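You operate a simulated robot arm through the tools that you are given. There is no shell and no other tool. Be economical: measure what you need, move in short steps, check, and stop when the job is done.

The job below is to be done with a simulated two-armed robot. You get a single attempt, and the scene is never put back.

Task
Roll rig 3 to the hole on its card and pin it.
Fine: lift the pin first; set the sign knob as the card says.
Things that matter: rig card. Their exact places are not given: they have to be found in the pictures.

Only the result counts: the job must be done as asked and must still hold three seconds after the hand-in. Knocking over, shifting, dropping, spilling or breaking anything else fails it.

Robot
Two 7-joint arms with four-finger grippers on one trunk, on a base that drives. Base frame: it is fixed to the floor where the robot stands at the start and does not move with it; the origin is under the middle of the robot, x ahead of it, y to its left, z up. Lengths are in m, angles in degrees, forces in N, time in s.
The left shoulder is at the start at [0.04, 0.181, 1.13], the right one opposite. With the tool pointing down near the work surface each hand reaches from about 0.1 to 0.74 m from the robot's upright axis, wherever it stands, measured 20 degrees to its own side. Payload 3.67 kg a hand.
Tool frame (each hand has its own): the origin (TCP) lies between the finger pads and is the grasp point; the fingertips stand 0.028 m ahead of it; z points along the fingers, y is the line along which they close. Largest opening 0.112 m; the body of the gripper starts 0.073 m behind the TCP.
Orientation is told as [roll, pitch, yaw] about the base's x, y, z axes, in that order, counted from this pose: with the fingers straight down and closing along the base's y, the tool's x points along the base's -x, its y along +y and its z along -z.

Tools
- The arms move only by the tool send_rows. It takes "left_motion", "right_motion" or both (then of equal length, played together; a hand with none holds still); each is text: rows parted by semicolons, each of 6 numbers parted by spaces: the shift along the tool's x, y, z in units of 20 mm (1.0 is 20 mm), then the turn, a rotation vector about the tool's x, y, z in units of 5 degrees (1.0 is 5 degrees). In form: x y z wx wy wz; .... A call has 1 to 10 rows; each row shifts and turns the commanded pose from where the row before left it, along the tool's axes as they then stand. "left_claw" and "right_claw" are, for a hand that has rows, the finger opening in m, from 0 to 0.112, set as the call begins (left out, the last holds). A call with a number of a shift or a turn outside -1 to 1 is refused whole. Each row takes 0.2 s and may step no farther than 0.05 m and 8.6 degrees from the row before; otherwise, or with a gripper value out of range, the whole call is refused. Where a pose cannot be reached the arm comes as near as it can. A force on the tool above 90 N (or 10 N above the force at the start of the call, whichever is more), or a blocked arm, ends the call early, and 0.2 s more pass. Each finger halts on what it meets, pressing with about 38 N; the grip force reading is that of the motor and also rises with nothing between the fingers. The clock runs only during rows and for 0.2 s after the last one: add rows that do not move to give the fingers time. The reply holds the time, the measured pose of the TCP, the force on the tool along the base axes, the opening and the grip force, in the units named above and with some noise, with the torque about the TCP (base axes, N m) and any sound that the robot's microphone picked up.
- Cameras (640 x 400 px; columns grow to the right, rows downward): "scene" is now at [0.1048, -0.0194, 1.3567]; the picture's right is [-0.24, -0.97, 0.00], its down [-0.58, 0.15, -0.80] and it looks along [0.77, -0.20, -0.60] (base axes); focal length 259 px, centre (320, 200). "left" rides on the left gripper at [0.06, 0.018, -0.104] in its tool frame; the picture's right is [-0.29, 0.96, 0.00], its down [-0.80, -0.24, -0.55] and it looks along [-0.53, -0.16, 0.83] (tool axes); focal length 234 px, centre (320, 200). "right" rides on the right gripper at [0.06, -0.018, -0.104] in its tool frame; the picture's right is [0.29, 0.96, 0.00], its down [-0.80, 0.24, -0.55] and it looks along [-0.53, 0.16, 0.83] (tool axes); focal length 234 px, centre (320, 200).
- grab_frame(camera): a new picture of that camera. No time passes.
- slide_trunk(by): slides the trunk up (or, below 0, down) by that many m; the arms and the scene camera ride with it, the base frame stays. It gives what a move gives, with no picture.
- drive_base(legs): drives the robot by 1 to 6 legs, each [ahead, left, turn to the left] in m, m and degrees, along the robot's own axes; the way and the turn of a leg run together, so that a leg with both is an arc; at most 1.5 m and 180 degrees a leg. The arms and the cameras ride along, it lands a little off, and it stops where it bumps. It gives what a move gives.
- aim_head(pan, tilt): turns the head with the scene camera to pan (to the left, within 86 degrees either way) and tilt (down, from -29 to 69), counted from straight ahead of the robot. It gives what a move gives.
- point_at(camera, pixels): for up to 12 pixels [column, row] of the newest picture of that camera ("zoom" is the newest enlarged one), the place [x, y, z] in the base frame of the surface seen there, good to about 0.002 m. No time passes.
- close_up(camera, box): a new picture of the part [left, top, right, bottom] of that camera's present view, enlarged. No time passes.
- hand_in(): hands the job in; it is judged then, once.

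Keep the steps short. Do not move on a guess: measure, check each grasp and each placing, and mend mistakes. In all there are 80 turns and 62 pictures (those below and enlarged ones count). Leave the grippers open and the arms clear of the work at the hand-in unless told otherwise, and finish with a single line.

The tools are called after "Call:" by a JSON object that holds its "api" and its "payload". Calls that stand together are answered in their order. send_rows: Moves the arms, as the interface text tells. Its arguments: {"type":"object","properties":{"left_motion":{"type":"string"},"left_claw":{"type":"number"},"right_motion":{"type":"string"},"right_claw":{"type":"number"}},"required":[]} The other tools are called the same way: slide_trunk (by) slides the trunk up or down; drive_base (legs) drives the base; aim_head (pan, tilt) turns the head that bears the scene camera; grab_frame (camera) takes a picture; point_at (camera, pixels) gives the place of the surface under pixels of a picture; close_up (camera, box) takes an enlarged picture of a part of a camera's view; hand_in () hands the job in.

At the start:

```text
time_s: 0.0
left_eef_pos: [0.5682, 0.1408, 0.9582]
left_orientation: [-0.1, 0.1, 0.0]
left_force: [1.2, -0.2, 0.2]
left_torque: [0.03, -0.06, 0.01]
left_opening: 0.1117
left_grasp_force: 0.1
right_eef_pos: [0.5933, -0.3874, 1.0042]
right_orientation: [0.0, 0.0, 0.1]
right_force: [-0.2, 0.2, 0.3]
right_torque: [0.02, 0.0, 0.0]
right_opening: 0.112
right_grasp_force: 0.0
trunk travel left (down, up): [-0.25, 0.264]
robot x, y, heading: [0.0021, 0.001, -0.1]
head pan, tilt: [-14.2, 37.0]
```

scene: 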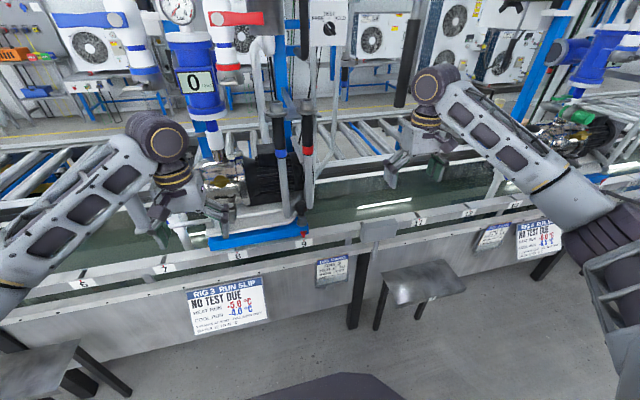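
right: 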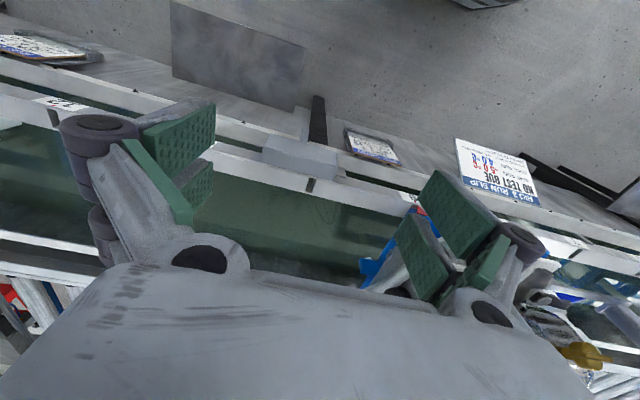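
left: 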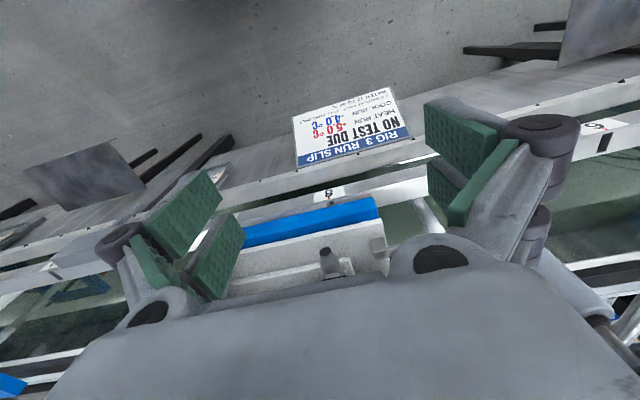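

I see a rig with a blue base, a "Rig 3 run slip" card at about (228,305) and other cards. I'll enlarge the cards and the rig.

Call:
{"api": "close_up", "payload": {"camera": "scene", "box": [180, 250, 360, 350]}}

Call:
{"api": "close_up", "payload": {"camera": "scene", "box": [150, 80, 350, 260]}}

Call:
{"api": "close_up", "payload": {"camera": "scene", "box": [360, 180, 600, 300]}}

```text
3.56 times, centred on (270, 300) of scene
```

zoom: 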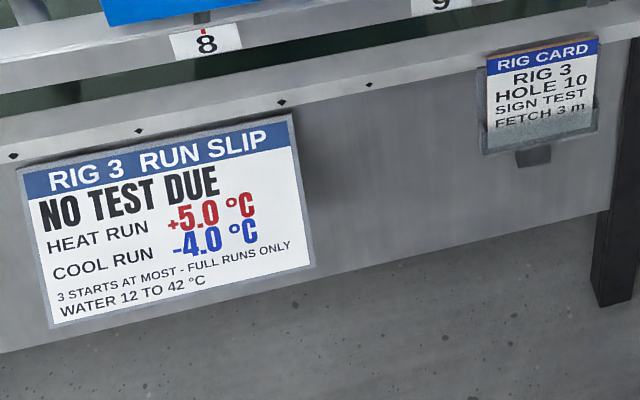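

```text
2.22 times, centred on (250, 170) of scene
```

zoom: 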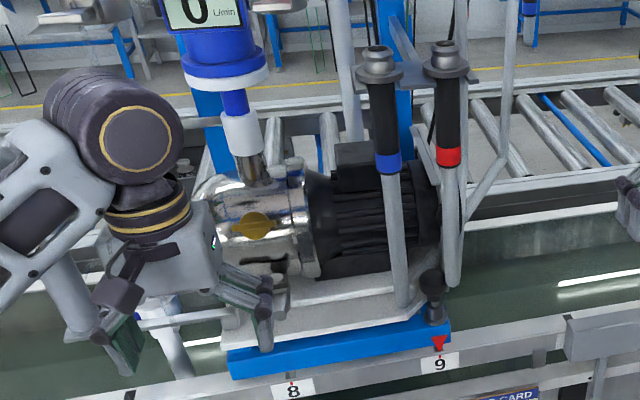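

```text
2.67 times, centred on (480, 240) of scene
```

zoom: 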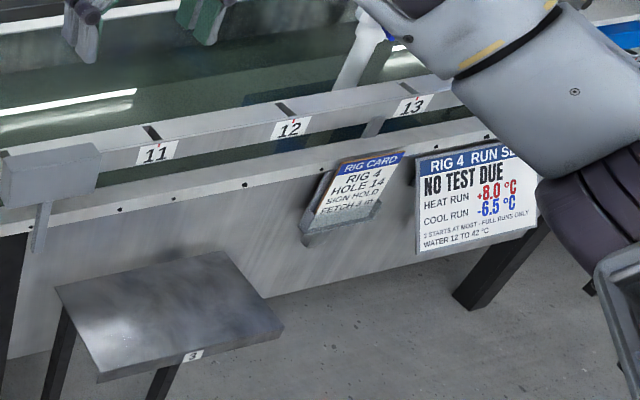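

Rig 3's card reads hole 10, sign TEST. The rig's pointer is now at hole 9. Next I read the whole card and find the sign knob, which may be the box at (330,20).

Call:
{"api": "close_up", "payload": {"camera": "scene", "box": [305, 245, 365, 295]}}

Call:
{"api": "aim_head", "payload": {"pan": -5, "tilt": 12}}

Call:
{"api": "grab_frame", "payload": {"camera": "scene"}}

```text
8.00 times, centred on (335, 270) of scene
```

zoom: 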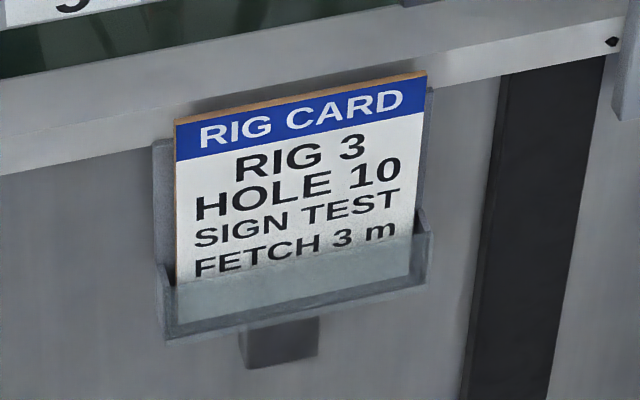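

```text
time_s: 0.9
left_eef_pos: [0.5672, 0.1408, 0.9601]
left_orientation: [0.1, 0.0, -0.1]
left_force: [0.0, -0.3, -0.6]
left_torque: [0.0, 0.01, -0.01]
left_opening: 0.1118
left_grasp_force: 0.1
right_eef_pos: [0.5929, -0.3888, 1.0043]
right_orientation: [0.0, 0.0, 0.1]
right_force: [-0.5, 0.1, -0.5]
right_torque: [0.01, 0.02, -0.01]
right_opening: 0.1121
right_grasp_force: 0.0
trunk travel left (down, up): [-0.25, 0.264]
robot x, y, heading: [-0.0002, -0.0023, -0.2]
head pan, tilt: [-5.0, 12.0]
```

```text
54 pictures are left
```

scene: 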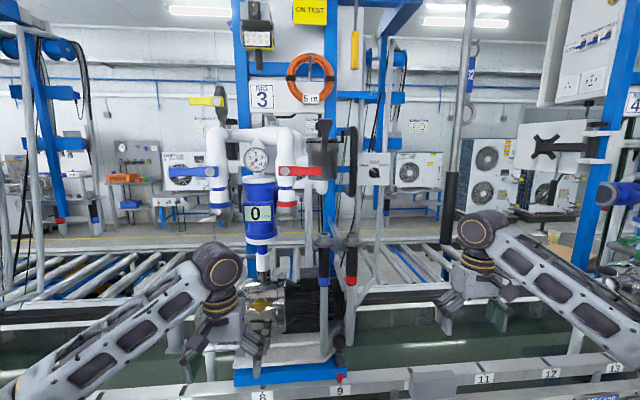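

I'll enlarge the sign and knob areas: the sign at (310,12), the box at (375,170) and the rig's upper part.

Call:
{"api": "close_up", "payload": {"camera": "scene", "box": [180, 0, 420, 150]}}

Call:
{"api": "close_up", "payload": {"camera": "scene", "box": [300, 110, 420, 210]}}

Call:
{"api": "close_up", "payload": {"camera": "scene", "box": [200, 230, 460, 400]}}

Call:
{"api": "point_at", "payload": {"camera": "scene", "pixels": [[308, 12], [375, 170], [340, 340], [341, 376], [323, 240], [352, 242], [432, 384], [484, 378], [551, 372]]}}

```text
2.67 times, centred on (300, 75) of scene
```

zoom: 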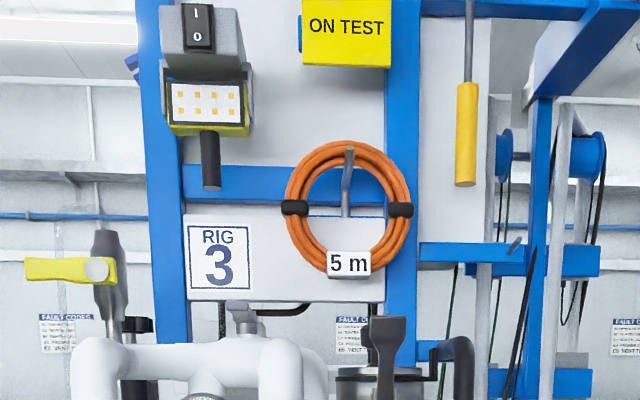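

```text
4.00 times, centred on (360, 160) of scene
```

zoom: 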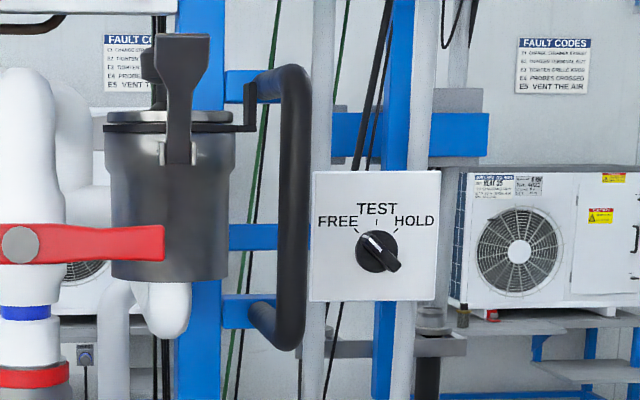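

```text
2.35 times, centred on (330, 315) of scene
```

zoom: 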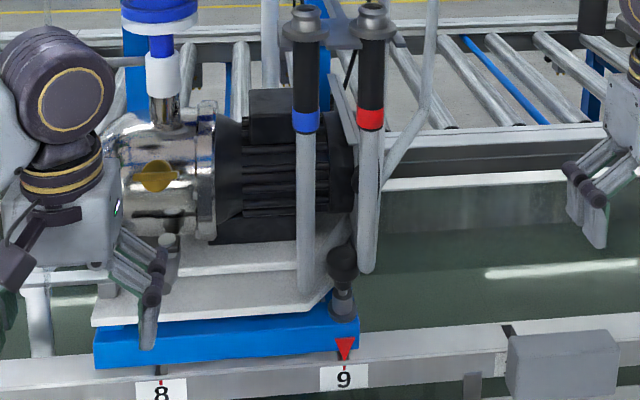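

```text
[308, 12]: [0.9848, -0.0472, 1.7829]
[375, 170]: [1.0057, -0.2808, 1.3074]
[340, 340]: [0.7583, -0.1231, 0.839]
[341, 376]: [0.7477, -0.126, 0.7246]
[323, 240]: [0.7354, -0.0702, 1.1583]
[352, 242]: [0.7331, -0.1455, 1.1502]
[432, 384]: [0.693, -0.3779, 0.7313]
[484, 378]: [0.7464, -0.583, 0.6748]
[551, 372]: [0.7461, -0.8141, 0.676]
```

Knob appears to point at FREE (white mark at zoom (372,240)); TEST is one step clockwise. I measure parts of the rig and the knob, with a closer look.

Call:
{"api": "close_up", "payload": {"camera": "scene", "box": [355, 150, 395, 190]}}

Call:
{"api": "point_at", "payload": {"camera": "zoom", "pixels": [[300, 60], [330, 230], [290, 200], [355, 265], [320, 100], [500, 330], [260, 330]]}}

Call:
{"api": "point_at", "payload": {"camera": "scene", "pixels": [[352, 150], [240, 372], [330, 360], [323, 320], [340, 333], [340, 345], [330, 280], [284, 300], [345, 320], [380, 240], [366, 280], [385, 60]]}}

Call:
{"api": "aim_head", "payload": {"pan": -10, "tilt": 50}}

Call:
{"api": "grab_frame", "payload": {"camera": "scene"}}

```text
10.00 times, centred on (375, 170) of scene
```

zoom: 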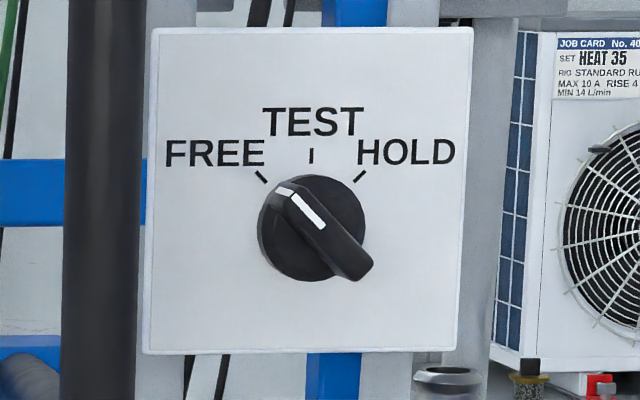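

```text
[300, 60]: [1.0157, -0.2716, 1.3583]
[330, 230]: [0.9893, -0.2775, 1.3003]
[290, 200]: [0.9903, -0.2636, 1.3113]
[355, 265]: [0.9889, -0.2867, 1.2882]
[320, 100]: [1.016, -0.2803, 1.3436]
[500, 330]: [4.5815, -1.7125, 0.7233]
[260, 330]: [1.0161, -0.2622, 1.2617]
```

```text
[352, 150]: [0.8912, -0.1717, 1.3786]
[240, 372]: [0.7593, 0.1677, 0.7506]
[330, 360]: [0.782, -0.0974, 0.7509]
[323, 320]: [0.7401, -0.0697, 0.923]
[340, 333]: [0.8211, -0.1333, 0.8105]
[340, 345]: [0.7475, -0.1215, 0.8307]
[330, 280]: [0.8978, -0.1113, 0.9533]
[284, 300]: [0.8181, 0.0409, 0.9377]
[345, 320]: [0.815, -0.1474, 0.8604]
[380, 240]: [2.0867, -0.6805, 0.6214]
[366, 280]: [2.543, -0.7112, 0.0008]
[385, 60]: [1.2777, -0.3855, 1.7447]
```

```text
time_s: 1.9
left_eef_pos: [0.568, 0.1409, 0.9585]
left_orientation: [0.1, 0.1, 0.0]
left_force: [-0.5, -0.5, -0.1]
left_torque: [-0.01, 0.05, -0.02]
left_opening: 0.1118
left_grasp_force: 0.0
right_eef_pos: [0.593, -0.3879, 1.0057]
right_orientation: [0.0, 0.0, 0.1]
right_force: [0.7, -0.4, 0.0]
right_torque: [-0.01, -0.01, 0.04]
right_opening: 0.1121
right_grasp_force: 0.0
trunk travel left (down, up): [-0.25, 0.264]
robot x, y, heading: [-0.0002, 0.0004, 0.1]
head pan, tilt: [-10.0, 50.0]
```

```text
49 pictures are left
```

scene: 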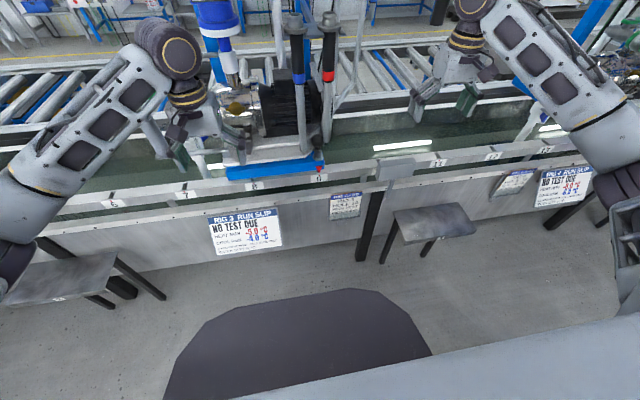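

I enlarge the pin, rail and grey box.

Call:
{"api": "close_up", "payload": {"camera": "scene", "box": [270, 110, 430, 210]}}

Call:
{"api": "point_at", "payload": {"camera": "scene", "pixels": [[319, 135], [319, 150], [320, 168], [396, 165], [396, 158], [240, 175], [436, 160], [492, 155], [230, 150], [345, 180]]}}

```text
4.00 times, centred on (350, 160) of scene
```

zoom: 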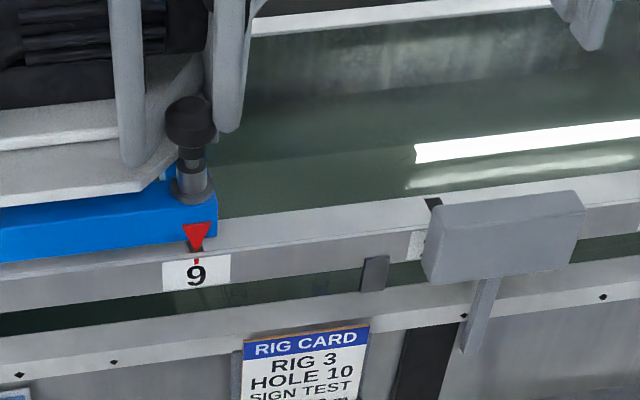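

```text
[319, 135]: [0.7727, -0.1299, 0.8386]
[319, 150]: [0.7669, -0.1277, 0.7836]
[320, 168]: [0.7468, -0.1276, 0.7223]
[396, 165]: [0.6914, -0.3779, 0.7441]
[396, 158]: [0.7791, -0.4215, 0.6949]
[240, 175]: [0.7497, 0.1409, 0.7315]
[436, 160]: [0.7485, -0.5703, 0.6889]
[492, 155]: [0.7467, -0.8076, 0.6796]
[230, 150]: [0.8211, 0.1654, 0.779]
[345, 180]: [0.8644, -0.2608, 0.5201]
```

I enlarge the pin area for exact shape and hoses near it.

Call:
{"api": "close_up", "payload": {"camera": "scene", "box": [285, 100, 365, 180]}}

Call:
{"api": "point_at", "payload": {"camera": "zoom", "pixels": [[230, 165], [318, 165], [275, 140], [275, 185], [275, 215], [270, 260], [335, 175], [335, 120], [175, 210], [175, 160], [300, 235], [280, 320]]}}

```text
5.00 times, centred on (325, 140) of scene
```

zoom: 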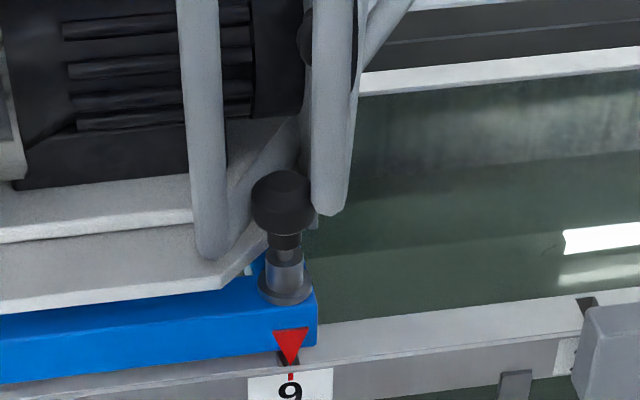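

```text
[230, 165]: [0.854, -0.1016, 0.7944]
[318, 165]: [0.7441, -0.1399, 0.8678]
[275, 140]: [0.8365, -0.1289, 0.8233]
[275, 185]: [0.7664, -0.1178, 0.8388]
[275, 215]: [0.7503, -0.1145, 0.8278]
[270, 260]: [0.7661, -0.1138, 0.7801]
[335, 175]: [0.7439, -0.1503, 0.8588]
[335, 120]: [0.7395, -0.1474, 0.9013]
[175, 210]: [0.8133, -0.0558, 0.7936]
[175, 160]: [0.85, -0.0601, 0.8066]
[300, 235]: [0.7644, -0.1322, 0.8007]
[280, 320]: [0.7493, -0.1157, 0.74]
```

The pin head is a ball of about 0.02 m radius centred near (0.772,-0.120,0.825). A hose hangs just in front-right of it. I plan a diagonal approach from the front-right, pitched 25° below horizontal, so the hose sits between the fingers. First I yaw the right hand 45°, in place.

Call:
{"api": "send_rows", "payload": {"right_motion": "0 0 0 0 0 -1;0 0 0 0 0 -1;0 0 0 0 0 -1;0 0 0 0 0 -1;0 0 0 0 0 -1;0 0 0 0 0 -1;0 0 0 0 0 -1;0 0 0 0 0 -1;0 0 0 0 0 -1"}}

Call:
{"api": "send_rows", "payload": {"right_motion": "0 0 0 0 -1 0;0 0 0 0 -1 0;0 0 0 0 -1 0;0 0 0 0 -1 0;0 0 0 0 -1 0;0 0 0 0 -1 0;0 0 0 0 -1 0;0 0 0 0 -1 0;0 0 0 0 -1 0"}}

Call:
{"api": "send_rows", "payload": {"right_motion": "0 0 0 0 -1 0;0 0 0 0 -1 0;0 0 0 0 -1 0;0 0 0 0 -1 0;0 0 0 0 0 0"}}

Call:
{"api": "grab_frame", "payload": {"camera": "scene"}}

Call:
{"api": "grab_frame", "payload": {"camera": "right"}}

```text
time_s: 3.9
left_eef_pos: [0.5668, 0.1406, 0.9597]
left_orientation: [0.0, 0.1, 0.0]
left_force: [-0.4, 0.8, 0.1]
left_torque: [-0.05, 0.01, -0.02]
left_opening: 0.1118
left_grasp_force: 0.1
right_eef_pos: [0.5939, -0.3874, 1.0051]
right_orientation: [0.1, 0.0, 45.2]
right_force: [-1.1, -0.2, -0.7]
right_torque: [0.0, 0.0, 0.02]
right_opening: 0.1119
right_grasp_force: 0.1
trunk travel left (down, up): [-0.25, 0.264]
robot x, y, heading: [0.0049, 0.0004, 0.2]
head pan, tilt: [-10.0, 50.0]
```

```text
time_s: 5.9
left_eef_pos: [0.568, 0.1405, 0.959]
left_orientation: [0.0, 0.0, 0.1]
left_force: [0.6, 1.1, 0.5]
left_torque: [-0.02, -0.04, 0.02]
left_opening: 0.112
left_grasp_force: 0.0
right_eef_pos: [0.5937, -0.3889, 1.0051]
right_orientation: [-0.1, -45.1, 44.9]
right_force: [0.4, 1.0, -0.7]
right_torque: [-0.03, 0.01, -0.01]
right_opening: 0.1119
right_grasp_force: 0.1
trunk travel left (down, up): [-0.25, 0.264]
robot x, y, heading: [-0.0002, 0.0002, -0.2]
head pan, tilt: [-10.0, 50.0]
```

```text
time_s: 7.1
left_eef_pos: [0.5668, 0.1415, 0.9593]
left_orientation: [0.0, -0.1, 0.0]
left_force: [-0.7, 0.1, 0.2]
left_torque: [0.02, 0.02, 0.0]
left_opening: 0.1119
left_grasp_force: 0.1
right_eef_pos: [0.5924, -0.3883, 1.0037]
right_orientation: [0.1, -65.1, 45.0]
right_force: [-0.1, 0.6, 0.0]
right_torque: [0.0, 0.0, 0.02]
right_opening: 0.112
right_grasp_force: 0.0
trunk travel left (down, up): [-0.25, 0.264]
robot x, y, heading: [-0.0021, 0.0013, 0.0]
head pan, tilt: [-10.0, 50.0]
```

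```text
46 pictures are left
```

scene: 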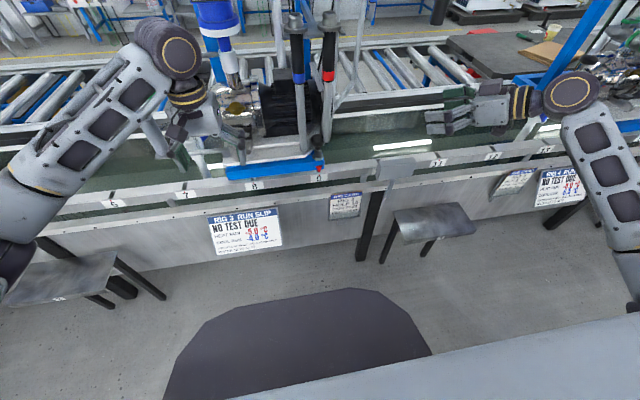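

```text
45 pictures are left
```

right: 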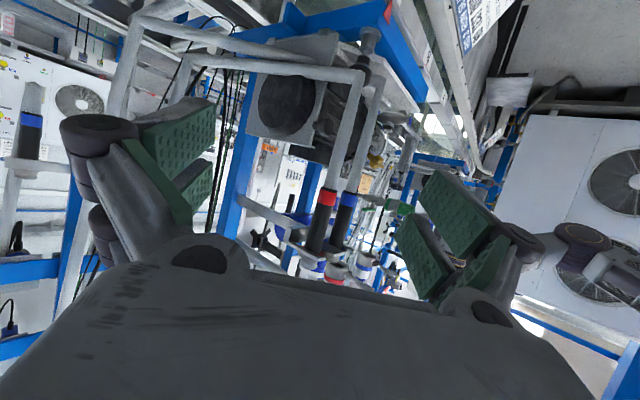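

I look at the rig from the side with the right camera (upside-down view), to see what the tubes near the pin do.

Call:
{"api": "close_up", "payload": {"camera": "right", "box": [100, 0, 480, 240]}}

Call:
{"api": "point_at", "payload": {"camera": "right", "pixels": [[345, 140], [362, 75], [300, 60], [200, 35], [140, 25], [115, 95], [378, 50], [371, 35], [370, 85], [350, 195], [430, 80]]}}

```text
1.67 times, centred on (290, 120) of right
```

zoom: 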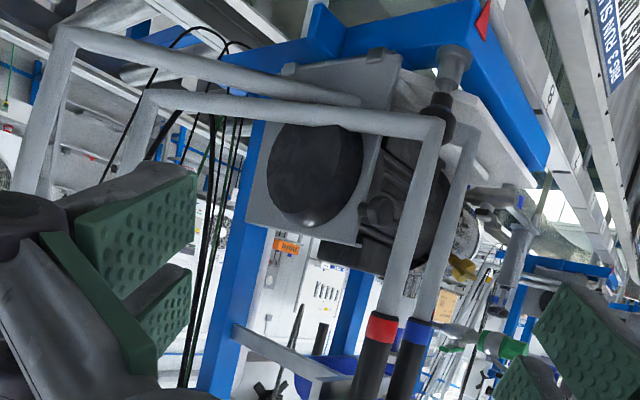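

```text
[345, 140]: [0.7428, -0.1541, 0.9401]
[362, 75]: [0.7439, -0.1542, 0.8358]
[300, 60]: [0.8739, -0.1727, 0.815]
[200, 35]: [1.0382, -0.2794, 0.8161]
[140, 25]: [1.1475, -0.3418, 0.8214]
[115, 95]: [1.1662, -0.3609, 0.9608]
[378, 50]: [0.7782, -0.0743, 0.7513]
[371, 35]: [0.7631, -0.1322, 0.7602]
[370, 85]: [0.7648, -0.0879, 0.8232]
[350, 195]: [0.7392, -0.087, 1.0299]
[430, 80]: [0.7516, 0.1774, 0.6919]
```

The tube near the red handle turns back along the pin's right side, so a diagonal approach is blocked. Instead I'll come from the front between the two uprights (gap about y -0.083 to -0.137), tilted 45° down, with the fingers closing in the vertical plane. I reorient the right hand in place: undo pitch, yaw to 90°, then tilt.

Call:
{"api": "send_rows", "payload": {"right_motion": "0 0 0 0 1 0;0 0 0 0 1 0;0 0 0 0 1 0;0 0 0 0 1 0;0 0 0 0 1 0;0 0 0 0 1 0;0 0 0 0 1 0;0 0 0 0 1 0;0 0 0 0 1 0"}}

Call:
{"api": "send_rows", "payload": {"right_motion": "0 0 0 0 1 0;0 0 0 0 1 0;0 0 0 0 1 0;0 0 0 0 1 0;0 0 0 0 0 -1;0 0 0 0 0 -1;0 0 0 0 0 -1;0 0 0 0 0 -1"}}

Call:
{"api": "send_rows", "payload": {"right_motion": "0 0 0 0 0 -1;0 0 0 0 0 -1;0 0 0 0 0 -1;0 0 0 0 0 -1;0 0 0 0 0 -1;0 0 0 1 0 0;0 0 0 1 0 0;0 0 0 1 0 0"}}

Call:
{"api": "send_rows", "payload": {"right_motion": "0 0 0 1 0 0;0 0 0 1 0 0;0 0 0 1 0 0;0 0 0 1 0 0;0 0 0 1 0 0;0 0 0 1 0 0;0 0 0 0 0 0"}}

Call:
{"api": "grab_frame", "payload": {"camera": "scene"}}

```text
time_s: 9.1
left_eef_pos: [0.567, 0.142, 0.9578]
left_orientation: [-0.1, 0.0, 0.0]
left_force: [1.0, 0.0, -0.4]
left_torque: [0.0, 0.0, -0.02]
left_opening: 0.1121
left_grasp_force: 0.1
right_eef_pos: [0.5941, -0.3874, 1.0037]
right_orientation: [0.0, -20.0, 44.9]
right_force: [0.9, -0.2, -0.2]
right_torque: [-0.04, -0.02, 0.01]
right_opening: 0.1121
right_grasp_force: 0.1
trunk travel left (down, up): [-0.25, 0.264]
robot x, y, heading: [0.0002, 0.0038, -0.2]
head pan, tilt: [-10.0, 50.0]
```

```text
time_s: 10.9
left_eef_pos: [0.5665, 0.1417, 0.9583]
left_orientation: [0.0, 0.0, 0.1]
left_force: [0.3, -0.9, 0.4]
left_torque: [0.01, -0.01, 0.01]
left_opening: 0.1125
left_grasp_force: 0.1
right_eef_pos: [0.5933, -0.3879, 1.0044]
right_orientation: [0.0, -0.1, 65.1]
right_force: [0.3, -0.3, 0.7]
right_torque: [0.0, -0.01, -0.01]
right_opening: 0.1122
right_grasp_force: 0.1
trunk travel left (down, up): [-0.25, 0.264]
robot x, y, heading: [0.003, 0.0002, 0.3]
head pan, tilt: [-10.0, 50.0]
```

```text
time_s: 12.7
left_eef_pos: [0.5664, 0.1415, 0.9597]
left_orientation: [0.0, 0.0, -0.1]
left_force: [-0.3, -0.3, -0.5]
left_torque: [0.02, 0.0, -0.01]
left_opening: 0.112
left_grasp_force: 0.1
right_eef_pos: [0.5937, -0.3887, 1.0054]
right_orientation: [-14.9, -0.1, 90.0]
right_force: [0.0, 0.0, -0.1]
right_torque: [0.0, -0.05, 0.0]
right_opening: 0.112
right_grasp_force: 0.1
trunk travel left (down, up): [-0.25, 0.264]
robot x, y, heading: [-0.0026, 0.0016, 0.1]
head pan, tilt: [-10.0, 50.0]
```

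```text
time_s: 14.3
left_eef_pos: [0.5679, 0.1415, 0.9598]
left_orientation: [0.0, -0.1, 0.0]
left_force: [-0.6, -0.9, 0.2]
left_torque: [0.02, 0.01, 0.0]
left_opening: 0.1123
left_grasp_force: 0.0
right_eef_pos: [0.5935, -0.3875, 1.0056]
right_orientation: [-45.0, 0.0, 90.0]
right_force: [0.5, -0.9, 0.0]
right_torque: [-0.04, -0.01, 0.03]
right_opening: 0.112
right_grasp_force: 0.0
trunk travel left (down, up): [-0.25, 0.264]
robot x, y, heading: [0.0014, 0.0, -0.0]
head pan, tilt: [-10.0, 50.0]
```

```text
43 pictures are left
```

scene: 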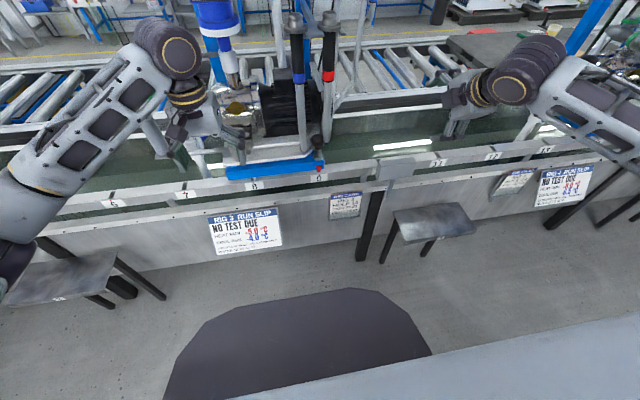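

Orientation is right. I move the right hand in front of the pin, 0.11 m back along the approach line, with opening 0.07.

Call:
{"api": "send_rows", "payload": {"right_motion": "-0.964 0 0.433 0 0 0;-0.964 0 0.433 0 0 0;-0.964 0 0.433 0 0 0;-0.964 0 0.433 0 0 0;-0.964 0 0.433 0 0 0;-0.964 0 0.433 0 0 0;-0.964 0 0.433 0 0 0", "right_claw": 0.07}}

Call:
{"api": "send_rows", "payload": {"right_motion": "-0.964 0 0.433 0 0 0;-0.964 0 0.433 0 0 0;-0.964 0 0.433 0 0 0;-0.964 0 0.433 0 0 0;-0.964 0 0.433 0 0 0;-0.964 0 0.433 0 0 0;-0.964 0 0.433 0 0 0;0 0 0 0 0 0"}}

Call:
{"api": "grab_frame", "payload": {"camera": "scene"}}

Call:
{"api": "grab_frame", "payload": {"camera": "right"}}

```text
time_s: 15.9
left_eef_pos: [0.5673, 0.1418, 0.959]
left_orientation: [0.0, 0.0, 0.0]
left_force: [0.9, -0.8, -0.1]
left_torque: [0.0, -0.03, 0.03]
left_opening: 0.112
left_grasp_force: 0.1
right_eef_pos: [0.6367, -0.253, 0.9616]
right_orientation: [-44.9, 0.1, 89.8]
right_force: [0.4, 0.0, -0.4]
right_torque: [-0.02, 0.0, 0.0]
right_opening: 0.0702
right_grasp_force: 0.1
trunk travel left (down, up): [-0.25, 0.264]
robot x, y, heading: [-0.0021, 0.002, 0.0]
head pan, tilt: [-10.0, 50.0]
```

```text
time_s: 17.7
left_eef_pos: [0.5667, 0.141, 0.9595]
left_orientation: [0.0, -0.1, 0.0]
left_force: [1.1, 0.2, -0.4]
left_torque: [0.02, -0.04, 0.04]
left_opening: 0.1122
left_grasp_force: 0.0
right_eef_pos: [0.6799, -0.119, 0.9184]
right_orientation: [-45.1, 0.0, 90.0]
right_force: [0.2, -0.2, -0.1]
right_torque: [0.02, 0.0, 0.03]
right_opening: 0.07
right_grasp_force: 0.1
trunk travel left (down, up): [-0.25, 0.264]
robot x, y, heading: [-0.001, 0.0002, 0.0]
head pan, tilt: [-10.0, 50.0]
```

```text
42 pictures are left
```

scene: 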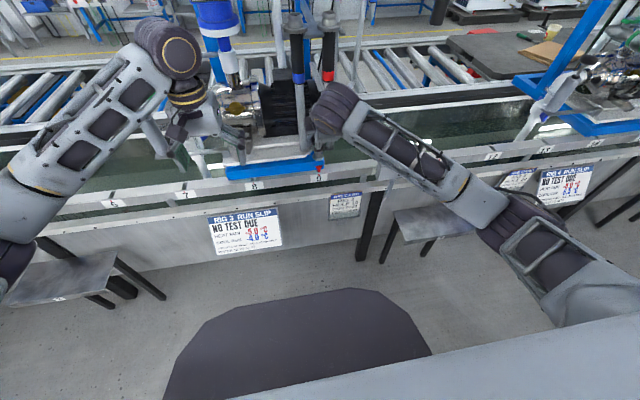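

```text
41 pictures are left
```

right: 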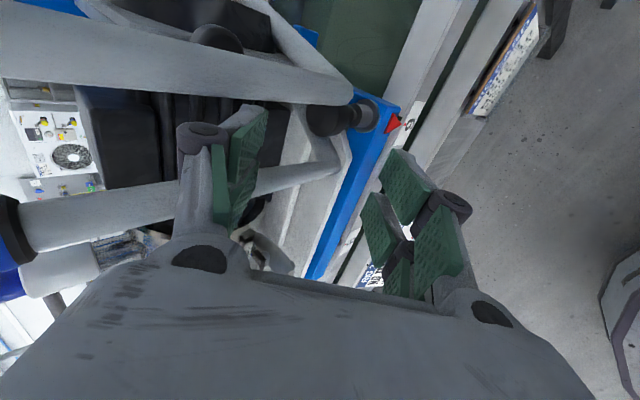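

From the wrist view the ball is at (325,118), the red tube above it in the picture and the blue tube below. I measure them.

Call:
{"api": "close_up", "payload": {"camera": "right", "box": [240, 60, 440, 185]}}

Call:
{"api": "point_at", "payload": {"camera": "right", "pixels": [[325, 119], [310, 119], [326, 105], [326, 133], [350, 118], [369, 117], [340, 95], [280, 77], [330, 170], [280, 178], [250, 160], [232, 160]]}}

```text
3.20 times, centred on (340, 122) of right
```

zoom: 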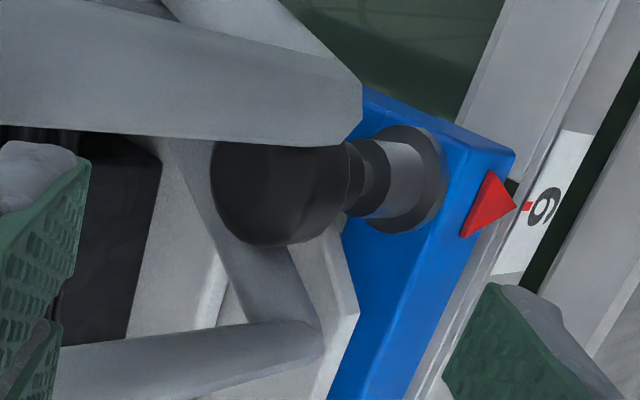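

```text
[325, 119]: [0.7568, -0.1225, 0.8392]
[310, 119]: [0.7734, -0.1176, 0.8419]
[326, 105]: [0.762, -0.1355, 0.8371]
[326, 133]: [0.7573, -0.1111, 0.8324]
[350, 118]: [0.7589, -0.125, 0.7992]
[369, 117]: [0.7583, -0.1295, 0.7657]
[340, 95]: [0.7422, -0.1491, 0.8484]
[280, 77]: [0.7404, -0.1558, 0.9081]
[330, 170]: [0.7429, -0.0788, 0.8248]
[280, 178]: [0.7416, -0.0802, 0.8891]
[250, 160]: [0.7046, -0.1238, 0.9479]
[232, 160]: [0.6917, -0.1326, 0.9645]
```

The knob centre is about (0.772,-0.124,0.83); the gap between tubes is about y -0.086 to -0.136. I'll go in at y≈-0.117, in small steps.

Call:
{"api": "send_rows", "payload": {"right_motion": "-0.1 -0.1 0.7 0 0 0;0 0 0.7 0 0 0;0 0 0.7 0 0 0;0 0 0.7 0 0 0;0 0 0.7 0 0 0;0 0 0 0 0 0"}}

Call:
{"api": "grab_frame", "payload": {"camera": "right"}}

```text
time_s: 19.1
left_eef_pos: [0.5663, 0.1419, 0.9591]
left_orientation: [0.0, 0.0, 0.0]
left_force: [-0.3, 0.1, 0.1]
left_torque: [0.0, 0.0, 0.01]
left_opening: 0.1123
left_grasp_force: 0.0
right_eef_pos: [0.7316, -0.1154, 0.8682]
right_orientation: [-45.0, 0.0, 90.0]
right_force: [0.5, 0.4, -0.2]
right_torque: [0.0, 0.02, 0.03]
right_opening: 0.0703
right_grasp_force: 0.0
trunk travel left (down, up): [-0.25, 0.264]
robot x, y, heading: [-0.0002, 0.0018, 0.1]
head pan, tilt: [-10.0, 50.0]
```

```text
39 pictures are left
```

right: 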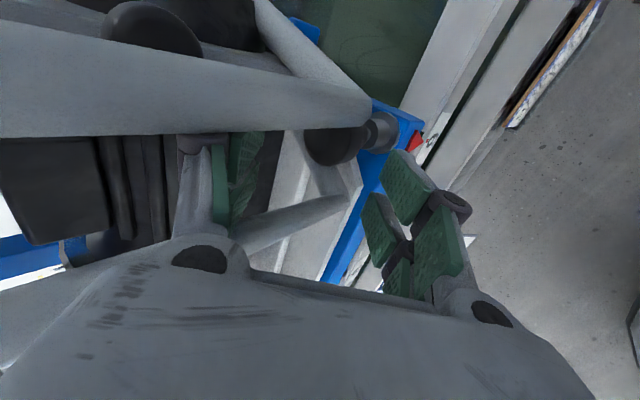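

No contact; knob lies between the fingers' planes. I go on 36 mm, then look.

Call:
{"api": "send_rows", "payload": {"right_motion": "0 -0.08 0.6 0 0 0;0 0 0.6 0 0 0;0 0 0.6 0 0 0;0 0 0 0 0 0"}}

Call:
{"api": "close_up", "payload": {"camera": "right", "box": [160, 60, 480, 310]}}

```text
time_s: 20.1
left_eef_pos: [0.5673, 0.1405, 0.9587]
left_orientation: [0.0, 0.0, 0.0]
left_force: [0.2, -0.1, -0.6]
left_torque: [0.04, -0.01, -0.02]
left_opening: 0.1118
left_grasp_force: 0.0
right_eef_pos: [0.7574, -0.1172, 0.8464]
right_orientation: [-45.1, 0.0, 90.0]
right_force: [0.1, -0.4, 0.3]
right_torque: [-0.01, 0.0, 0.02]
right_opening: 0.0702
right_grasp_force: 0.1
trunk travel left (down, up): [-0.25, 0.264]
robot x, y, heading: [0.0008, -0.0002, -0.0]
head pan, tilt: [-10.0, 50.0]
```

```text
1.60 times, centred on (320, 185) of right
```

zoom: 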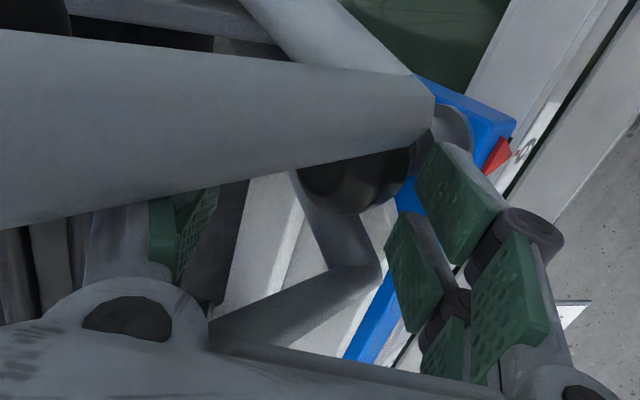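

The knob is between the fingers. I close the right hand.

Call:
{"api": "send_rows", "payload": {"right_motion": "0 0 0 0 0 0;0 0 0 0 0 0;0 0 0 0 0 0;0 0 0 0 0 0;0 0 0 0 0 0", "right_claw": 0.0}}

Call:
{"api": "grab_frame", "payload": {"camera": "right"}}

```text
time_s: 21.3
left_eef_pos: [0.5645, 0.1412, 0.9604]
left_orientation: [0.0, 0.0, 0.0]
left_force: [0.2, 0.5, -0.3]
left_torque: [0.0, 0.03, 0.03]
left_opening: 0.1121
left_grasp_force: 0.0
right_eef_pos: [0.7553, -0.115, 0.8465]
right_orientation: [-45.0, -0.1, 90.0]
right_force: [-34.9, -0.5, -6.7]
right_torque: [-0.06, 0.08, -0.42]
right_opening: 0.0469
right_grasp_force: 44.8
trunk travel left (down, up): [-0.25, 0.264]
robot x, y, heading: [-0.0003, -0.0007, 0.0]
head pan, tilt: [-10.0, 50.0]
```

```text
37 pictures are left
```

right: 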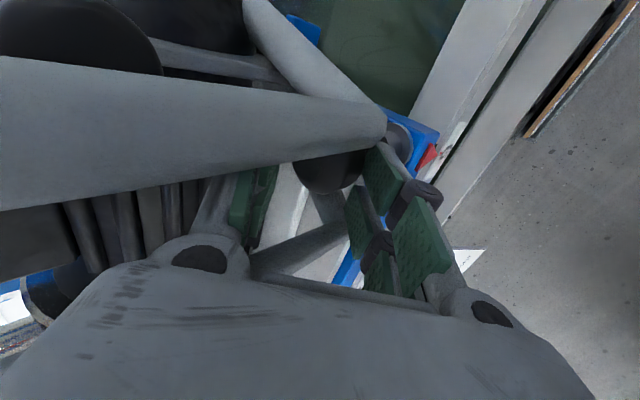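

The lower front finger caught the neck (force -35 N in x, opening 0.047), so it's not a proper grip. I open, steepen the tilt by 10°, re-centre and look again.

Call:
{"api": "send_rows", "payload": {"right_motion": "0 0 0 0 0 0;0 0 0 0 0 0;0 0 -0.2 -1 0 0;0 0 0 -1 0 0;0 -0.16 0.3 0 0 0;0 0 0 0 0 0", "right_claw": 0.07}}

Call:
{"api": "grab_frame", "payload": {"camera": "right"}}

Call:
{"api": "aim_head", "payload": {"pan": 0, "tilt": 35}}

Call:
{"api": "grab_frame", "payload": {"camera": "scene"}}

```text
time_s: 22.7
left_eef_pos: [0.5674, 0.1408, 0.9587]
left_orientation: [0.0, 0.0, 0.0]
left_force: [-0.5, 0.1, 0.9]
left_torque: [0.0, -0.02, -0.01]
left_opening: 0.112
left_grasp_force: 0.0
right_eef_pos: [0.761, -0.1156, 0.846]
right_orientation: [-35.0, 0.0, 90.0]
right_force: [-0.6, -0.5, 0.9]
right_torque: [-0.02, 0.01, 0.03]
right_opening: 0.0698
right_grasp_force: 0.1
trunk travel left (down, up): [-0.25, 0.264]
robot x, y, heading: [-0.0012, 0.0014, -0.3]
head pan, tilt: [-10.0, 50.0]
```

```text
36 pictures are left
```

right: 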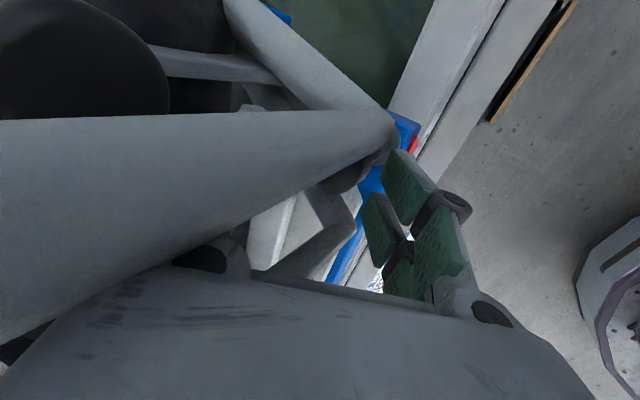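

```text
time_s: 23.5
left_eef_pos: [0.5674, 0.14, 0.9579]
left_orientation: [0.0, 0.0, 0.0]
left_force: [0.0, 0.5, 0.2]
left_torque: [0.01, 0.01, -0.01]
left_opening: 0.112
left_grasp_force: 0.1
right_eef_pos: [0.7604, -0.1155, 0.8468]
right_orientation: [-35.0, 0.0, 90.0]
right_force: [0.3, 0.1, -0.6]
right_torque: [0.0, -0.01, -0.01]
right_opening: 0.0699
right_grasp_force: 0.1
trunk travel left (down, up): [-0.25, 0.264]
robot x, y, heading: [0.0005, -0.0002, -0.4]
head pan, tilt: [0.0, 35.0]
```

```text
35 pictures are left
```

scene: 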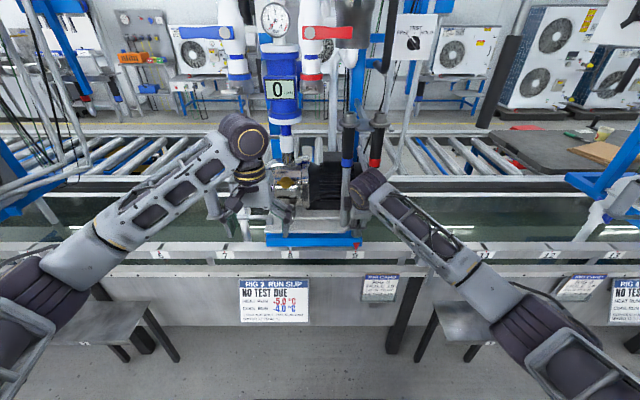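

Clear of contact (force ≈ 0). I close again and read the opening.

Call:
{"api": "send_rows", "payload": {"right_motion": "0 0 0 0 0 0;0 0 0 0 0 0;0 0 0 0 0 0;0 0 0 0 0 0;0 0 0 0 0 0", "right_claw": 0.0}}

```text
time_s: 24.7
left_eef_pos: [0.5647, 0.1411, 0.9614]
left_orientation: [0.0, -0.1, 0.0]
left_force: [0.1, 0.4, 0.7]
left_torque: [0.0, 0.01, -0.02]
left_opening: 0.1118
left_grasp_force: 0.1
right_eef_pos: [0.7558, -0.1143, 0.8469]
right_orientation: [-34.8, 0.1, 90.0]
right_force: [-45.0, -0.2, -6.0]
right_torque: [-0.04, 1.36, -0.22]
right_opening: 0.0489
right_grasp_force: 45.1
trunk travel left (down, up): [-0.25, 0.264]
robot x, y, heading: [-0.0023, -0.0009, 0.3]
head pan, tilt: [0.0, 35.0]
```

The pin axis is further back than I assumed (knob radius about 0.021, axis x≈0.778). I open, shift about 7 mm forward and 3 mm right, then close.

Call:
{"api": "send_rows", "payload": {"right_motion": "0 0 0 0 0 0;0 0 0 0 0 0;0.13 -0.295 0.16 0 0 0;0 0 0 0 0 0", "right_claw": 0.07}}

Call:
{"api": "send_rows", "payload": {"right_motion": "0 0 0 0 0 0;0 0 0 0 0 0;0 0 0 0 0 0;0 0 0 0 0 0;0 0 0 0 0 0", "right_claw": 0.0}}

```text
time_s: 25.7
left_eef_pos: [0.5659, 0.141, 0.9593]
left_orientation: [-0.1, 0.1, 0.0]
left_force: [0.4, 0.1, -0.7]
left_torque: [0.02, 0.01, 0.0]
left_opening: 0.1119
left_grasp_force: 0.0
right_eef_pos: [0.7669, -0.1181, 0.8462]
right_orientation: [-35.0, 0.0, 90.0]
right_force: [-2.7, 0.5, -0.4]
right_torque: [0.03, 0.04, -0.02]
right_opening: 0.0712
right_grasp_force: 1.2
trunk travel left (down, up): [-0.25, 0.264]
robot x, y, heading: [-0.0009, -0.002, -0.1]
head pan, tilt: [0.0, 35.0]
```

```text
time_s: 26.9
left_eef_pos: [0.5632, 0.1408, 0.961]
left_orientation: [0.0, -0.2, 0.1]
left_force: [-0.8, 0.8, -0.3]
left_torque: [0.0, 0.0, 0.03]
left_opening: 0.112
left_grasp_force: 0.0
right_eef_pos: [0.7633, -0.1185, 0.8479]
right_orientation: [-34.7, 0.0, 90.0]
right_force: [-48.6, -0.3, -6.8]
right_torque: [0.06, 0.82, -0.39]
right_opening: 0.0483
right_grasp_force: 45.1
trunk travel left (down, up): [-0.25, 0.264]
robot x, y, heading: [-0.0011, -0.0002, -0.0]
head pan, tilt: [0.0, 35.0]
```

Still an unbalanced -x force. I look closely from the scene and wrist cameras before changing anything.

Call:
{"api": "close_up", "payload": {"camera": "scene", "box": [310, 160, 430, 260]}}

Call:
{"api": "close_up", "payload": {"camera": "right", "box": [230, 100, 490, 300]}}

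Call:
{"api": "grab_frame", "payload": {"camera": "left"}}

```text
4.00 times, centred on (370, 210) of scene
```

zoom: 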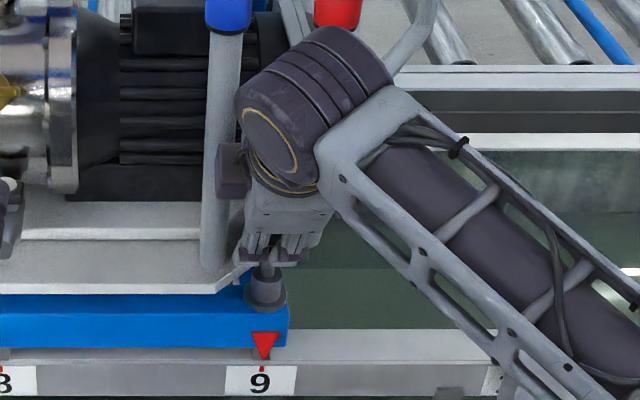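

```text
2.00 times, centred on (360, 200) of right
```

zoom: 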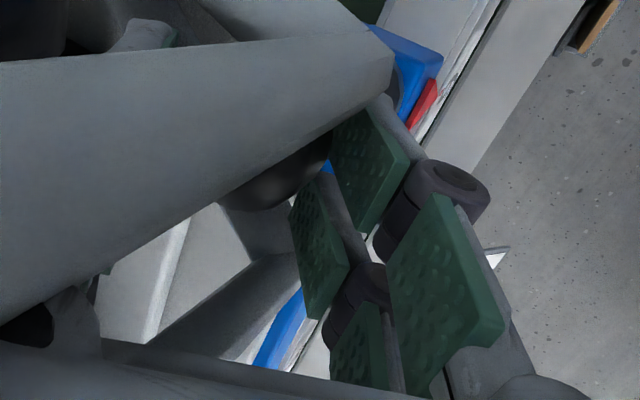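

```text
32 pictures are left
```

left: 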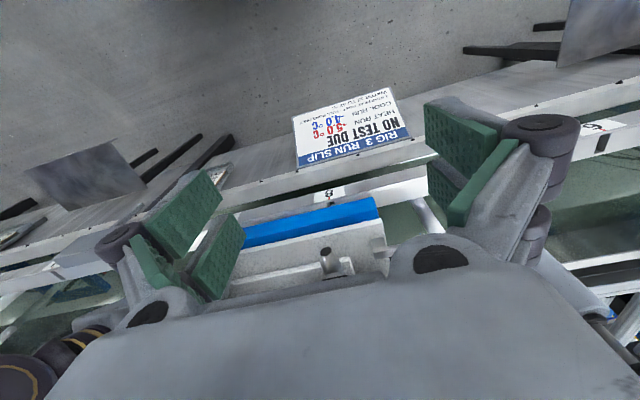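

I measure the finger pads' real extent and the tube and knob near them from this wrist picture.

Call:
{"api": "close_up", "payload": {"camera": "right", "box": [230, 100, 490, 300]}}

Call:
{"api": "point_at", "payload": {"camera": "zoom", "pixels": [[345, 125], [400, 155], [360, 225], [300, 210], [345, 260], [315, 310], [440, 210], [490, 320], [260, 190], [370, 80], [430, 180], [380, 270]]}}

```text
2.00 times, centred on (360, 200) of right
```

zoom: 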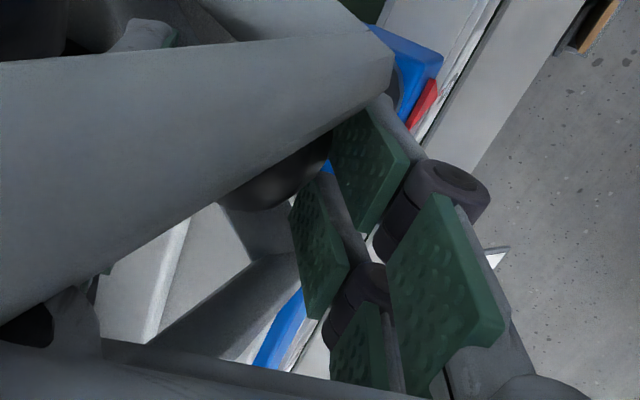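

```text
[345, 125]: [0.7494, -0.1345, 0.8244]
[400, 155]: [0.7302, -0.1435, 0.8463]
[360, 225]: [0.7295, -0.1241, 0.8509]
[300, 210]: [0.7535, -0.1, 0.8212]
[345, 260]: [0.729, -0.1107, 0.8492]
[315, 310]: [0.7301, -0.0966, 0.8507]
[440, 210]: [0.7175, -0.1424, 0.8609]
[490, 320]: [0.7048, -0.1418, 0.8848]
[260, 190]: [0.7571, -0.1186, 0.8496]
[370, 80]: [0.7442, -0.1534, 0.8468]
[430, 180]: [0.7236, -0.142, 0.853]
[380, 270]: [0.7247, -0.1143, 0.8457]
```

The torque puts the contact at about y≈-0.126, that is on the knob itself, and the opening is the same (0.047–0.049) each time, so the knob may be clamped but off-centre. I test by yielding 5 mm toward -x with the grip kept.

Call:
{"api": "send_rows", "payload": {"right_motion": "0 0.2 -0.14 0 0 0;0 0 0 0 0 0;0 0 0 0 0 0"}}

```text
time_s: 27.7
left_eef_pos: [0.5663, 0.1421, 0.9598]
left_orientation: [0.0, 0.0, 0.0]
left_force: [0.8, -0.2, -0.1]
left_torque: [0.02, 0.03, -0.03]
left_opening: 0.1121
left_grasp_force: 0.1
right_eef_pos: [0.7626, -0.1179, 0.8472]
right_orientation: [-35.2, -0.1, 90.0]
right_force: [-13.6, 3.6, -6.2]
right_torque: [-0.07, -0.12, 0.02]
right_opening: 0.048
right_grasp_force: 45.1
trunk travel left (down, up): [-0.25, 0.264]
robot x, y, heading: [-0.0008, -0.0014, -0.0]
head pan, tilt: [0.0, 35.0]
```

The force fell to -14 N and the opening held at 0.048: the knob is clamped. Now I lift gently by 10 mm and check.

Call:
{"api": "send_rows", "payload": {"right_motion": "0 0.04 -0.03 0 0 0;0 -0.1435 -0.205 0 0 0;0 -0.1435 -0.205 0 0 0;0 0 0 0 0 0"}}

Call:
{"api": "close_up", "payload": {"camera": "scene", "box": [310, 160, 430, 260]}}

```text
time_s: 28.7
left_eef_pos: [0.5675, 0.1408, 0.9588]
left_orientation: [0.0, 0.1, -0.1]
left_force: [0.4, 0.4, 0.4]
left_torque: [0.05, 0.0, -0.02]
left_opening: 0.112
left_grasp_force: 0.2
right_eef_pos: [0.7617, -0.1171, 0.8562]
right_orientation: [-35.1, 0.0, 90.0]
right_force: [4.8, 4.8, -6.7]
right_torque: [0.26, -0.38, -0.03]
right_opening: 0.0479
right_grasp_force: 45.4
trunk travel left (down, up): [-0.25, 0.264]
robot x, y, heading: [-0.0013, -0.0009, -0.2]
head pan, tilt: [0.0, 35.0]
```

```text
4.00 times, centred on (370, 210) of scene
```

zoom: 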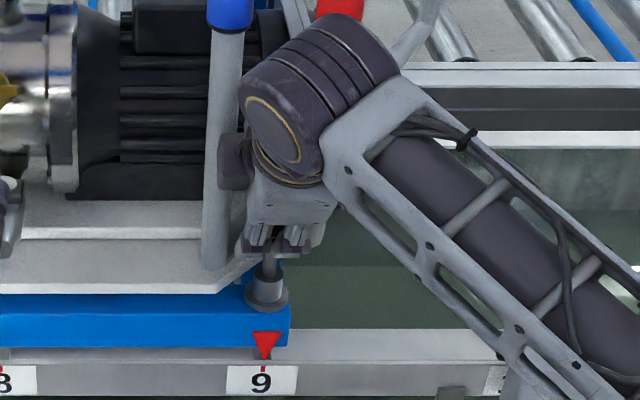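

The pin is rising (more shaft visible) at only about 7 N. I lift 20 mm more.

Call:
{"api": "send_rows", "payload": {"right_motion": "0 -0.1435 -0.205 0 0 0;0 -0.1435 -0.205 0 0 0;0 -0.1435 -0.205 0 0 0;0 -0.1435 -0.205 0 0 0;0 0 0 0 0 0"}}

Call:
{"api": "close_up", "payload": {"camera": "scene", "box": [310, 160, 430, 260]}}

```text
time_s: 29.9
left_eef_pos: [0.5696, 0.1415, 0.9573]
left_orientation: [-0.1, 0.2, 0.0]
left_force: [0.6, -0.1, 0.0]
left_torque: [0.0, -0.01, -0.01]
left_opening: 0.1122
left_grasp_force: 0.0
right_eef_pos: [0.7623, -0.1186, 0.8716]
right_orientation: [-34.5, 0.2, 90.0]
right_force: [6.6, 5.2, -24.2]
right_torque: [0.58, -0.16, -0.07]
right_opening: 0.0481
right_grasp_force: 44.4
trunk travel left (down, up): [-0.25, 0.264]
robot x, y, heading: [0.0007, 0.0004, -0.1]
head pan, tilt: [0.0, 35.0]
```

```text
4.00 times, centred on (370, 210) of scene
```

zoom: 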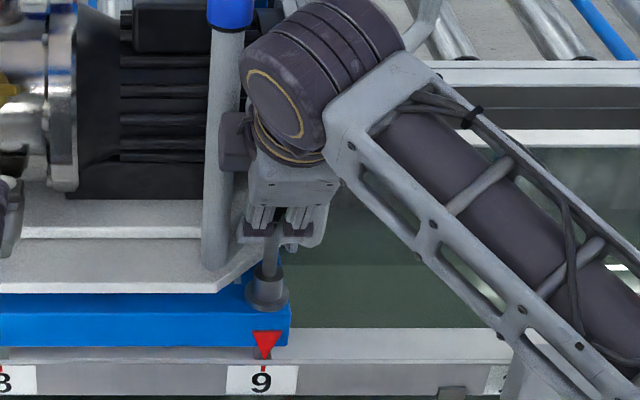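

The pin reached its top stop (force -24 N at 25 mm lift). I ease 3 mm, then move 8 mm to the right and see whether the rig rolls.

Call:
{"api": "send_rows", "payload": {"right_motion": "0 0.086 0.12 0 0 0;0.1 0 0 0 0 0;0.1 0 0 0 0 0;0.1 0 0 0 0 0;0.1 0 0 0 0 0;0 0 0 0 0 0"}}

Call:
{"api": "close_up", "payload": {"camera": "scene", "box": [310, 160, 430, 260]}}

```text
time_s: 31.3
left_eef_pos: [0.569, 0.14, 0.9581]
left_orientation: [0.0, 0.1, 0.1]
left_force: [0.4, 0.1, -0.2]
left_torque: [0.0, 0.02, -0.02]
left_opening: 0.112
left_grasp_force: 0.1
right_eef_pos: [0.7625, -0.1291, 0.8715]
right_orientation: [-34.8, 0.1, 89.9]
right_force: [-3.1, 2.0, -20.7]
right_torque: [0.73, 0.16, 0.98]
right_opening: 0.0481
right_grasp_force: 45.5
trunk travel left (down, up): [-0.25, 0.264]
robot x, y, heading: [-0.0007, -0.0023, -0.2]
head pan, tilt: [0.0, 35.0]
```

```text
4.00 times, centred on (370, 210) of scene
```

zoom: 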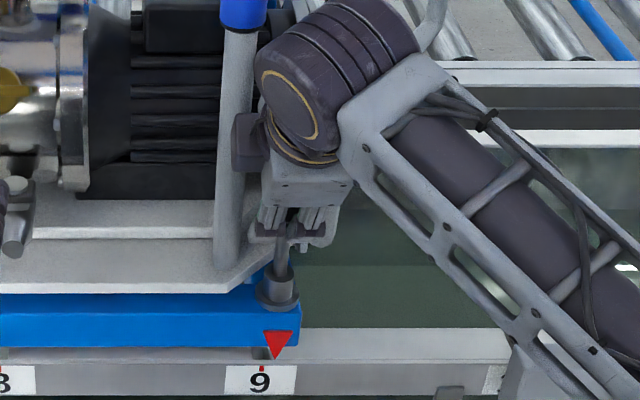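

The rig rolls easily with the hand, tubes and all. Before going on I measure the tick marks of holes 8, 9, 11, 12 for the pitch.

Call:
{"api": "aim_head", "payload": {"pan": -18, "tilt": 42}}

Call:
{"api": "close_up", "payload": {"camera": "scene", "box": [180, 150, 500, 250]}}

```text
time_s: 32.1
left_eef_pos: [0.5682, 0.1405, 0.9577]
left_orientation: [0.0, 0.1, 0.0]
left_force: [-0.5, 0.1, 0.2]
left_torque: [0.0, -0.04, -0.02]
left_opening: 0.1122
left_grasp_force: 0.1
right_eef_pos: [0.7636, -0.1285, 0.871]
right_orientation: [-34.8, 0.0, 89.8]
right_force: [-4.9, -4.3, -20.2]
right_torque: [-0.59, 0.22, -0.32]
right_opening: 0.0483
right_grasp_force: 45.0
trunk travel left (down, up): [-0.25, 0.264]
robot x, y, heading: [-0.0024, 0.001, 0.1]
head pan, tilt: [-18.0, 42.0]
```

```text
2.00 times, centred on (340, 200) of scene
```

zoom: 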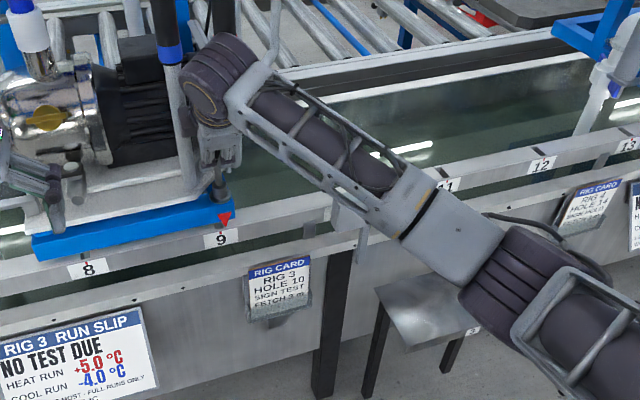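

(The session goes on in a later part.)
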